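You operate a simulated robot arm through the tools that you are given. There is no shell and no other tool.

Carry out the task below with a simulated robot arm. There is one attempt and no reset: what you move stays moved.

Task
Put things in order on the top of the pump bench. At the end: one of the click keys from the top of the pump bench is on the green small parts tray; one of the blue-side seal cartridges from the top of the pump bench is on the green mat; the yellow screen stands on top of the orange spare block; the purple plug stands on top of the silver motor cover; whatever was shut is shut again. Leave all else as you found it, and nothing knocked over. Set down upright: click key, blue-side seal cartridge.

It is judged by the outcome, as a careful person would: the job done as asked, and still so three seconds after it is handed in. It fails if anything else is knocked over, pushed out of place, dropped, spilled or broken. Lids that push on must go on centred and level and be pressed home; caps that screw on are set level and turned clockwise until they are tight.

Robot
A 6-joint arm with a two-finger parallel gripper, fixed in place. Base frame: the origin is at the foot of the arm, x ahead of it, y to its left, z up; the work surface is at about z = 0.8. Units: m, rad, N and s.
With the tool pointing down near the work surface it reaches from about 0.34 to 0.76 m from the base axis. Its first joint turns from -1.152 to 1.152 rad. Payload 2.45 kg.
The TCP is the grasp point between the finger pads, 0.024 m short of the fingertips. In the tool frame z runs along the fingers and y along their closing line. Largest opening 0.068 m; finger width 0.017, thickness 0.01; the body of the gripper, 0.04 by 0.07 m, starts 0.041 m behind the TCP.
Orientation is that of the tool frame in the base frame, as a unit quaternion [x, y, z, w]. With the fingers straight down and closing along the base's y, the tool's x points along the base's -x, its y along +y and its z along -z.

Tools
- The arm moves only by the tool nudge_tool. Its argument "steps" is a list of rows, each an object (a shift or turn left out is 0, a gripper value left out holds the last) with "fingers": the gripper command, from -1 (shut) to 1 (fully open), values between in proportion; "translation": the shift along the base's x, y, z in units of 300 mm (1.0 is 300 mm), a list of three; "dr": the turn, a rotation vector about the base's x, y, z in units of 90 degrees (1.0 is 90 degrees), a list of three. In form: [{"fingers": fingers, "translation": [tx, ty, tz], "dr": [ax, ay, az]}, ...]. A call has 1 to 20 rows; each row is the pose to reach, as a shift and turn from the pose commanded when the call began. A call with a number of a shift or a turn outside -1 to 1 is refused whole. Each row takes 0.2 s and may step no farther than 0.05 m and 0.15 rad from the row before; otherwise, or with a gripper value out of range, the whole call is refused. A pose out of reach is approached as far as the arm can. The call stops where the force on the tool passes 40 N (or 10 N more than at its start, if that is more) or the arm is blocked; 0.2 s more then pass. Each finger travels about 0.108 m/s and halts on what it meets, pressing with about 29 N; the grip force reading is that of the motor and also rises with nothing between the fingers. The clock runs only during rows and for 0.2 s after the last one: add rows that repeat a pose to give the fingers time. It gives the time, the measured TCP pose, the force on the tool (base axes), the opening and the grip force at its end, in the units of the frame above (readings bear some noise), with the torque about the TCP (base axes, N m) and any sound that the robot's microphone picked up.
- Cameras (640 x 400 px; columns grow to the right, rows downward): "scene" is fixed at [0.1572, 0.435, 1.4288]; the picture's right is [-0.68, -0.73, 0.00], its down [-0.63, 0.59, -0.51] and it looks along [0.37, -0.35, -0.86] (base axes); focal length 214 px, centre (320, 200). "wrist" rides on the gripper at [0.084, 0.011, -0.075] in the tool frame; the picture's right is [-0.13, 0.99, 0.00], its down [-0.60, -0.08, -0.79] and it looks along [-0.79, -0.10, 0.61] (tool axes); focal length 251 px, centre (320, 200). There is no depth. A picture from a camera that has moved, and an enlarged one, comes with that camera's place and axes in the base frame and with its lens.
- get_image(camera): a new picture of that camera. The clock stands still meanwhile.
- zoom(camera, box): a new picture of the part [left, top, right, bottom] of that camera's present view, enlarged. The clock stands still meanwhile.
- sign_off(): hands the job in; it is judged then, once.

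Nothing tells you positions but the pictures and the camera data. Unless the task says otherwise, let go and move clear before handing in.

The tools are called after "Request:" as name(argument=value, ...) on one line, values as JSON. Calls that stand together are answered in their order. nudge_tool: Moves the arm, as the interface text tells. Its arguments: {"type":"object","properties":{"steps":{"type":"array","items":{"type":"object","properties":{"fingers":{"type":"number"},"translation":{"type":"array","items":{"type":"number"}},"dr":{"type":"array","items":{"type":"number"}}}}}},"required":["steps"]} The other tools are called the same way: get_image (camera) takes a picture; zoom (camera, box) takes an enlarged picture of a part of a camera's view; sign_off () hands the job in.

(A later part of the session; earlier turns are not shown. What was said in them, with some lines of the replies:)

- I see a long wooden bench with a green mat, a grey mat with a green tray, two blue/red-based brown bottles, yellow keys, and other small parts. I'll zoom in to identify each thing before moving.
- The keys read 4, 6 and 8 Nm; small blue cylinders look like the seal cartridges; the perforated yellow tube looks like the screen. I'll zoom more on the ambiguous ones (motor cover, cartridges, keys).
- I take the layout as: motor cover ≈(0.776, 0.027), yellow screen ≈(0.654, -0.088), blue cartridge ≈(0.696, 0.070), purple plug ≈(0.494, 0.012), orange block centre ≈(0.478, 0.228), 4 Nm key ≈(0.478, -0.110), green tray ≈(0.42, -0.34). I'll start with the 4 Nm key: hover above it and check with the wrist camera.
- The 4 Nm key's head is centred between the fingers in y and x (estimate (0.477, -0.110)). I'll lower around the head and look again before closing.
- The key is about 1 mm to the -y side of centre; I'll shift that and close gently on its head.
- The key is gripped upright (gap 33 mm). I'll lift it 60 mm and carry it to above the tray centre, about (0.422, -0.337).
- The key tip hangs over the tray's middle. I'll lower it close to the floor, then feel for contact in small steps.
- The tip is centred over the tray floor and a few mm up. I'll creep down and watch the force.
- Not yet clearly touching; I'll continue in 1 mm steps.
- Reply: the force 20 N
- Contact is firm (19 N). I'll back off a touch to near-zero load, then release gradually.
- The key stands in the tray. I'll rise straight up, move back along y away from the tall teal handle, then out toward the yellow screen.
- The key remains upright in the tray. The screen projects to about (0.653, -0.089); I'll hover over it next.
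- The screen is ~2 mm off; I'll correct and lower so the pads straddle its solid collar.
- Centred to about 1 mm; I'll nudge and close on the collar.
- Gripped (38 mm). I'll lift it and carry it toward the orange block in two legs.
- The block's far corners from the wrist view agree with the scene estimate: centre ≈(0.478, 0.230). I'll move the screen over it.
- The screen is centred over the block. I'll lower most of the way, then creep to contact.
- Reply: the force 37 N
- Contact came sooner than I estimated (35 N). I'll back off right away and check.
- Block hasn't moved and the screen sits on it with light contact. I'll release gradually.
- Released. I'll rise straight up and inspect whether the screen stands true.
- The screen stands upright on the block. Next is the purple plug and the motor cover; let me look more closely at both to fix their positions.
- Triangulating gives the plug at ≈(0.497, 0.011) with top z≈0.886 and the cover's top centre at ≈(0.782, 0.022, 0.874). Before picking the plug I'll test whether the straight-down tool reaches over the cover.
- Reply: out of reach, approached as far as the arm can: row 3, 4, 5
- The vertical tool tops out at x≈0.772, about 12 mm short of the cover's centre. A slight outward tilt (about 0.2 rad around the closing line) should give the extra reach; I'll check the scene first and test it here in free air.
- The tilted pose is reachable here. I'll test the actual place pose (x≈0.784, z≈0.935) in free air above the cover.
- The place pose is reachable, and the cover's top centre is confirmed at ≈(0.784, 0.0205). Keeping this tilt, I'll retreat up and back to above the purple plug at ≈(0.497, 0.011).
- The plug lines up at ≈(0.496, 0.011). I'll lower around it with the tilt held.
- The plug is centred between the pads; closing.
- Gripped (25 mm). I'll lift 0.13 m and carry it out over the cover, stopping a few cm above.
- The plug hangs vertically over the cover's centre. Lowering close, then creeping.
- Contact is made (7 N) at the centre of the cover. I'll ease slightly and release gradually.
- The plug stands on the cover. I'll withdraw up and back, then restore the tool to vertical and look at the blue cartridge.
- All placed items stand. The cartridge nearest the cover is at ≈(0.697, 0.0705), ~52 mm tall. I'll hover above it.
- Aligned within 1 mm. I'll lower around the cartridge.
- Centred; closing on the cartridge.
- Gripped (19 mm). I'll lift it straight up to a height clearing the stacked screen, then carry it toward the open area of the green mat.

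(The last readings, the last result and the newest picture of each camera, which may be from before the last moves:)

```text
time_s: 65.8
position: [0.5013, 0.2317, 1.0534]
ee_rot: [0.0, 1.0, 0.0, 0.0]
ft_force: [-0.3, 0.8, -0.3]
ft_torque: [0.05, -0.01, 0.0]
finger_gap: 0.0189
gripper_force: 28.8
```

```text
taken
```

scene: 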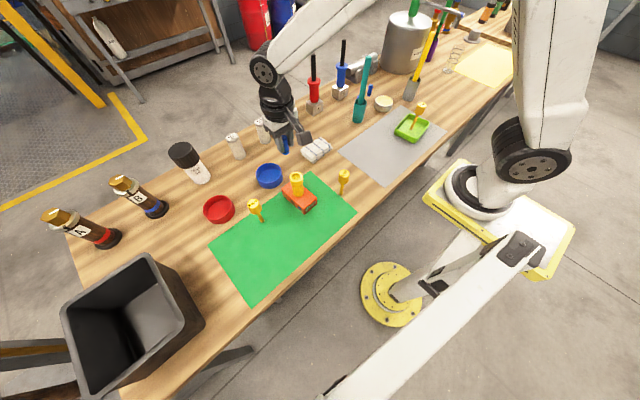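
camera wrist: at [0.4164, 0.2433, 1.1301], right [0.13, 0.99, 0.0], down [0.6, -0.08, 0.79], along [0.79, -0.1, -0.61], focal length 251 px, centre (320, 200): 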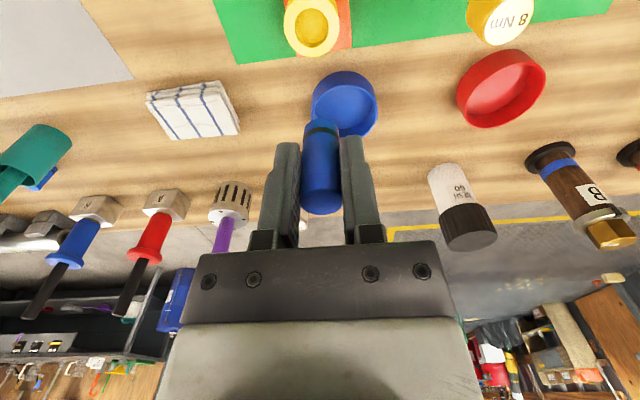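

The plug still stands on its cover. I'll continue to above the mat at ≈(0.38, 0.33) and lower partway.

Request:
nudge_tool(steps=[{"fingers": -1, "translation": [-0.07, 0.057, 0]}, {"fingers": -1, "translation": [-0.16, 0.13, 0]}, {"fingers": -1, "translation": [-0.25, 0.203, 0]}, {"fingers": -1, "translation": [-0.34, 0.276, 0]}, {"fingers": -1, "translation": [-0.404, 0.328, 0]}, {"fingers": -1, "translation": [-0.404, 0.328, -0.08]}, {"fingers": -1, "translation": [-0.404, 0.328, -0.2]}, {"fingers": -1, "translation": [-0.404, 0.328, -0.32]}, {"fingers": -1, "translation": [-0.404, 0.328, -0.44]}, {"fingers": -1, "translation": [-0.404, 0.328, -0.52]}, {"fingers": -1, "translation": [-0.404, 0.328, -0.52]}])

Request:
get_image(camera="wrist")

Request:
zoom(camera="scene", box=[200, 150, 370, 310])

```text
time_s: 68.2
position: [0.3797, 0.3284, 0.8963]
ee_rot: [0.001, 1.0, 0.0, 0.0]
ft_force: [-0.6, 0.3, -0.5]
ft_torque: [0.01, 0.02, -0.02]
finger_gap: 0.0188
gripper_force: 28.7
```

```text
taken
camera wrist: at [0.2946, 0.3394, 0.9722], right [0.13, 0.99, 0.0], down [0.6, -0.08, 0.79], along [0.79, -0.1, -0.61], focal length 251 px, centre (320, 200)
```

wrist: 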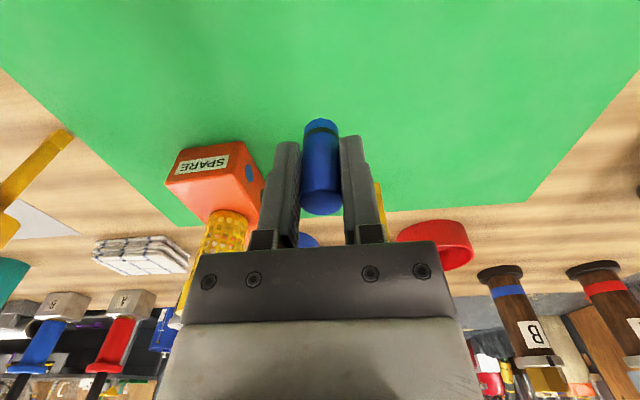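

```text
2.50 times, centred on (285, 230) of scene
camera zoom: at [0.1572, 0.435, 1.4288], right [-0.68, -0.73, 0.0], down [-0.63, 0.59, -0.51], along [0.37, -0.35, -0.86], focal length 536 px, centre (408, 125)
```

zoom: 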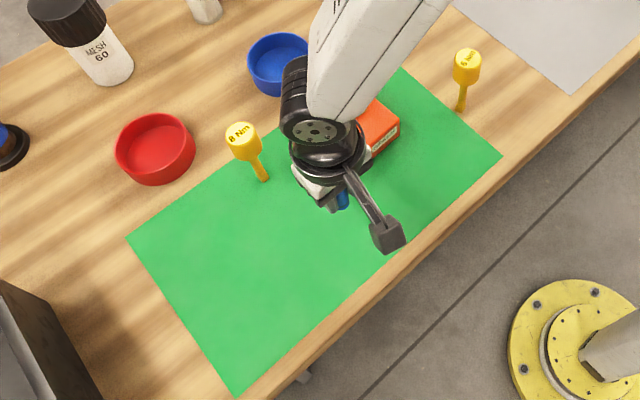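

There's clear mat around here; I'll shift slightly further from the stacked screen and lower to just above the mat.

Request:
nudge_tool(steps=[{"fingers": -1, "translation": [-0.017, 0.034, 0]}, {"fingers": -1, "translation": [-0.033, 0.067, 0]}, {"fingers": -1, "translation": [-0.033, 0.067, -0.05]}, {"fingers": -1, "translation": [-0.033, 0.067, -0.1]}, {"fingers": -1, "translation": [-0.033, 0.067, -0.135]}, {"fingers": -1, "translation": [-0.033, 0.067, -0.15]}, {"fingers": -1, "translation": [-0.033, 0.067, -0.15]}])

Request:
get_image(camera="wrist")

Request:
zoom(camera="scene", box=[200, 150, 370, 310])

```text
time_s: 69.8
position: [0.3701, 0.3509, 0.8524]
ee_rot: [0.0, 1.0, 0.0, 0.0]
ft_force: [-0.4, 0.0, -0.5]
ft_torque: [0.0, 0.03, 0.02]
finger_gap: 0.0188
gripper_force: 29.6
```

```text
taken
camera wrist: at [0.2856, 0.3609, 0.9288], right [0.13, 0.99, 0.0], down [0.6, -0.08, 0.79], along [0.79, -0.1, -0.61], focal length 251 px, centre (320, 200)
```

wrist: 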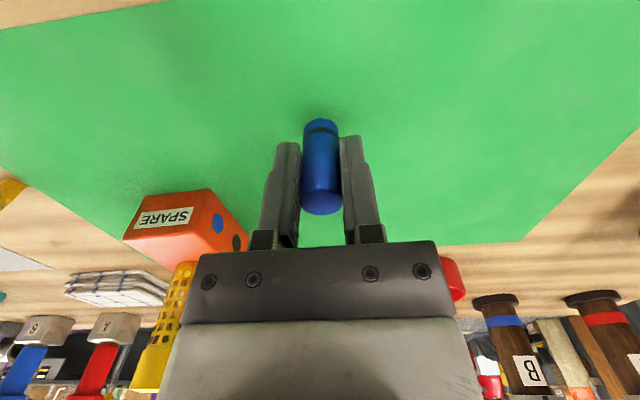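

```text
2.50 times, centred on (285, 230) of scene
camera zoom: at [0.1572, 0.435, 1.4288], right [-0.68, -0.73, 0.0], down [-0.63, 0.59, -0.51], along [0.37, -0.35, -0.86], focal length 536 px, centre (408, 125)
```

zoom: 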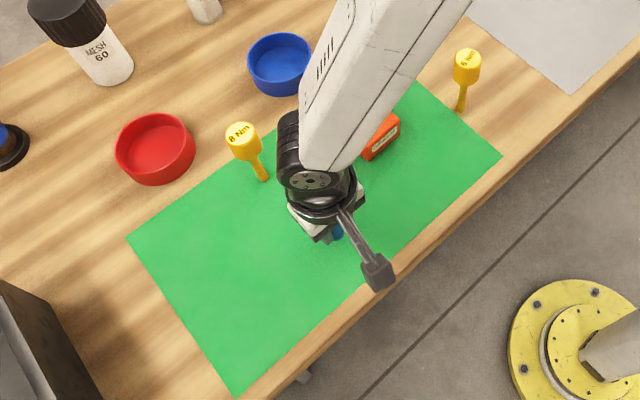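

Request:
nudge_tool(steps=[{"fingers": -1, "translation": [0, 0, -0.007]}, {"fingers": -1, "translation": [0, 0, -0.014]}, {"fingers": -1, "translation": [0, 0, -0.02]}, {"fingers": -1, "translation": [0, 0, -0.02]}])

```text
time_s: 70.8
position: [0.3702, 0.349, 0.8469]
ee_rot: [0.0, 1.0, 0.0, 0.0]
ft_force: [0.9, 0.5, 0.1]
ft_torque: [0.01, 0.0, 0.0]
finger_gap: 0.0188
gripper_force: 28.6
```

Request:
nudge_tool(steps=[{"fingers": -1, "translation": [0, 0, -0.004]}, {"fingers": -1, "translation": [0, 0, -0.007]}, {"fingers": -1, "translation": [0, 0, -0.007]}])

```text
time_s: 71.6
position: [0.369, 0.3492, 0.8457]
ee_rot: [0.0, 1.0, 0.0, 0.0]
ft_force: [0.4, -0.3, -0.4]
ft_torque: [0.0, 0.02, -0.01]
finger_gap: 0.0189
gripper_force: 29.1
```

Request:
nudge_tool(steps=[{"fingers": -1, "translation": [0, 0, -0.003]}, {"fingers": -1, "translation": [0, 0, -0.005]}, {"fingers": -1, "translation": [0, 0, -0.005]}])

```text
time_s: 72.4
position: [0.37, 0.3483, 0.8436]
ee_rot: [-0.001, 1.0, 0.0, 0.0]
ft_force: [-0.6, -0.8, -0.2]
ft_torque: [0.0, 0.0, 0.0]
finger_gap: 0.019
gripper_force: 29.1
```

Request:
nudge_tool(steps=[{"fingers": -1, "translation": [0, 0, -0.002]}, {"fingers": -1, "translation": [0, 0, -0.004]}, {"fingers": -1, "translation": [0, 0, -0.004]}])

```text
time_s: 73.2
position: [0.3702, 0.3487, 0.8419]
ee_rot: [0.0, 1.0, 0.0, 0.0]
ft_force: [0.2, 0.7, -0.3]
ft_torque: [-0.02, 0.01, 0.0]
finger_gap: 0.0186
gripper_force: 29.2
```

Request:
nudge_tool(steps=[{"fingers": -1, "translation": [0, 0, -0.002]}, {"fingers": -1, "translation": [0, 0, -0.004]}, {"fingers": -1, "translation": [0, 0, -0.004]}])

```text
time_s: 74.0
position: [0.3699, 0.3498, 0.8425]
ee_rot: [0.0, 1.0, 0.0, 0.0]
ft_force: [0.2, 0.1, 0.7]
ft_torque: [-0.06, -0.01, 0.0]
finger_gap: 0.0188
gripper_force: 28.5
```

Request:
nudge_tool(steps=[{"fingers": -1, "translation": [0, 0, -0.002]}, {"fingers": -1, "translation": [0, 0, -0.002]}])

```text
time_s: 74.6
position: [0.3692, 0.3482, 0.8422]
ee_rot: [0.0, 1.0, 0.0, 0.0]
ft_force: [-1.8, -2.6, 13.6]
ft_torque: [-0.16, 0.04, -0.05]
finger_gap: 0.019
gripper_force: 28.9
```

Contact confirmed (14 N). I'll ease back and release gently.

Request:
nudge_tool(steps=[{"fingers": -1, "translation": [0, 0, 0.002]}, {"fingers": -1, "translation": [0, 0, 0.002]}, {"fingers": -0.42, "translation": [0, 0, 0.002]}, {"fingers": -0.3, "translation": [0, 0, 0.002]}, {"fingers": -0.1, "translation": [0, 0, 0.002]}, {"fingers": 0.2, "translation": [0, 0, 0.002]}, {"fingers": 0.6, "translation": [0, 0, 0.002]}, {"fingers": 0.8, "translation": [0, 0, 0.002]}, {"fingers": 0.8, "translation": [0, 0, 0.002]}])

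Request:
get_image(camera="wrist")

```text
time_s: 76.6
position: [0.3689, 0.3478, 0.8409]
ee_rot: [0.0, 1.0, 0.0, 0.0]
ft_force: [-0.1, -0.9, 0.4]
ft_torque: [-0.02, 0.01, 0.03]
finger_gap: 0.0612
gripper_force: 0.0
```

```text
taken
camera wrist: at [0.284, 0.3594, 0.9172], right [0.13, 0.99, 0.0], down [0.6, -0.08, 0.79], along [0.79, -0.1, -0.61], focal length 251 px, centre (320, 200)
```

wrist: 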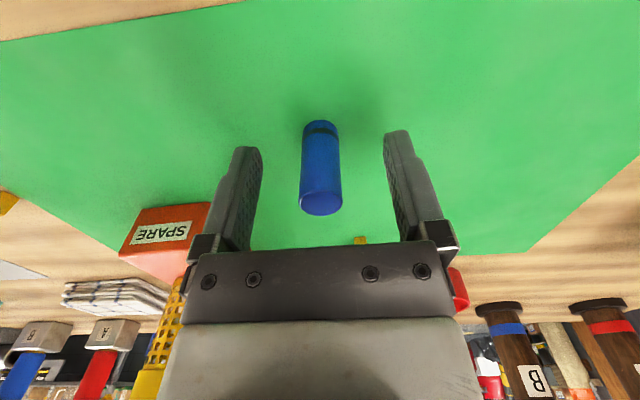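

The cartridge stands on the mat. I'll rise straight up, back away to a clear spot and inspect everything.

Request:
nudge_tool(steps=[{"fingers": 0.8, "translation": [0, 0, 0.07]}, {"fingers": 0.8, "translation": [0, 0, 0.17]}, {"fingers": 0.8, "translation": [0, 0, 0.29]}, {"fingers": 0.8, "translation": [0, 0, 0.42]}, {"fingers": 0.8, "translation": [0, 0, 0.55]}, {"fingers": 0.8, "translation": [0, 0, 0.68]}, {"fingers": 0.8, "translation": [0, -0.1, 0.75]}, {"fingers": 0.8, "translation": [0, -0.22, 0.78]}, {"fingers": 0.8, "translation": [0, -0.35, 0.8]}, {"fingers": 0.8, "translation": [0, -0.48, 0.8]}, {"fingers": 0.8, "translation": [0, -0.61, 0.8]}, {"fingers": 0.8, "translation": [0, -0.74, 0.8]}, {"fingers": 0.8, "translation": [0, -0.87, 0.8]}, {"fingers": 0.8, "translation": [0, -1, 0.8]}, {"fingers": 0.8, "translation": [0, -1, 0.8]}])

Request:
get_image(camera="scene")

Request:
get_image(camera="wrist")

Request:
zoom(camera="scene", box=[220, 150, 370, 270])

Request:
zoom(camera="scene", box=[210, 60, 350, 160])

Request:
zoom(camera="scene", box=[330, 50, 450, 150])

```text
time_s: 79.8
position: [0.3662, 0.0476, 1.0811]
ee_rot: [-0.001, 1.0, 0.0, 0.0]
ft_force: [0.0, 0.8, -0.6]
ft_torque: [0.0, 0.0, 0.01]
finger_gap: 0.0613
gripper_force: 0.1
```

```text
taken
```

scene: 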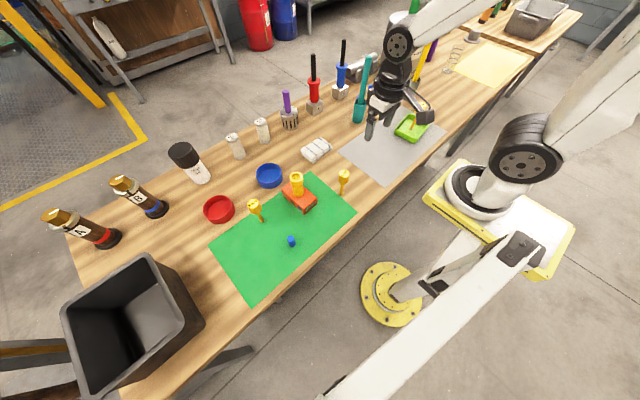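

```text
taken
camera wrist: at [0.2813, 0.0593, 1.1569], right [0.13, 0.99, 0.0], down [0.6, -0.08, 0.79], along [0.79, -0.1, -0.61], focal length 251 px, centre (320, 200)
```

wrist: 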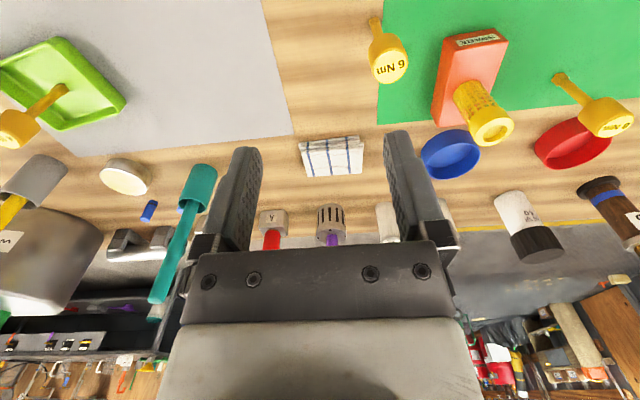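

```text
3.33 times, centred on (295, 210) of scene
camera zoom: at [0.1572, 0.435, 1.4288], right [-0.68, -0.73, 0.0], down [-0.63, 0.59, -0.51], along [0.37, -0.35, -0.86], focal length 715 px, centre (403, 167)
```

zoom: 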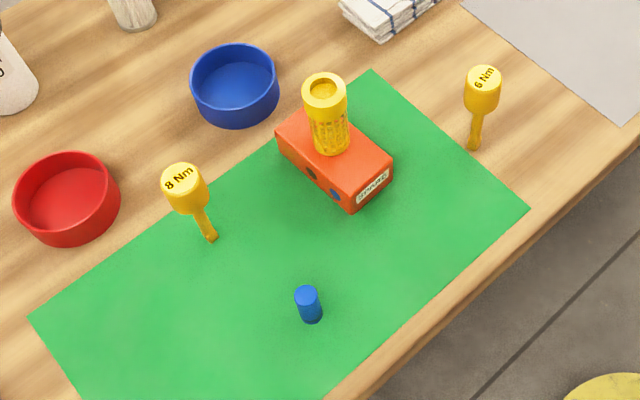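

```text
4.00 times, centred on (280, 110) of scene
camera zoom: at [0.1572, 0.435, 1.4288], right [-0.68, -0.73, 0.0], down [-0.63, 0.59, -0.51], along [0.37, -0.35, -0.86], focal length 858 px, centre (480, 560)
```

zoom: 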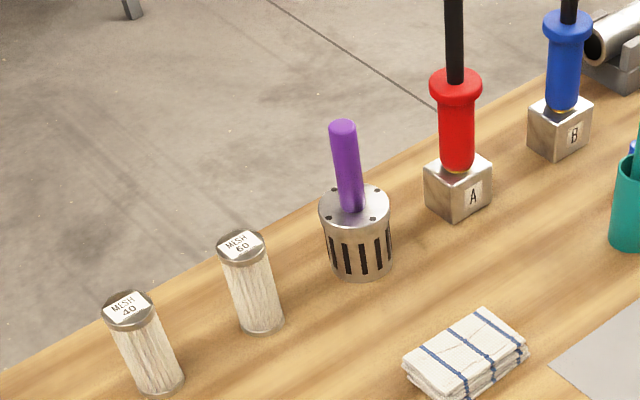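

```text
4.00 times, centred on (390, 100) of scene
camera zoom: at [0.1572, 0.435, 1.4288], right [-0.68, -0.73, 0.0], down [-0.63, 0.59, -0.51], along [0.37, -0.35, -0.86], focal length 858 px, centre (40, 600)
```

zoom: 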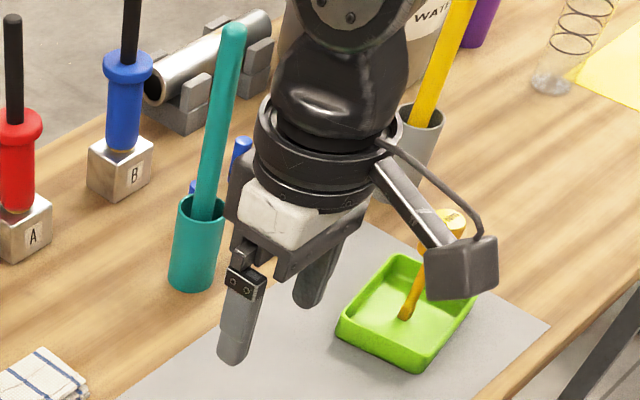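

Everything requested is in place: the 4 Nm key stands in the green tray, a blue cartridge stands on the green mat, the screen is on the orange block, and the plug is on the motor cover. Nothing had to be opened, all else looks undisturbed and the gripper is clear, so I'm handing in.

Request:
sign_off()

```text
The job is handed in.
```

The job is finished and handed in. In the last pictures everything was standing upright and the gripper was clear.

- **Click key:** the 4 Nm key stands upright in the green small parts tray.
- **Seal cartridge:** one of the blue cartridges stands upright on an open part of the green mat. I took the small blue cylinders with a black band to be the blue-side seal cartridges, since nothing else on the bench fit the name.
- **Yellow screen:** it stands on top of the orange spare block. It met the block sooner than I expected, with about 35 N of force. I backed off at once, and the block showed no visible shift.
- **Purple plug:** it stands at the centre of the silver motor cover's top.

I opened nothing, so nothing needed shutting again. I saw no sign that anything else had moved.
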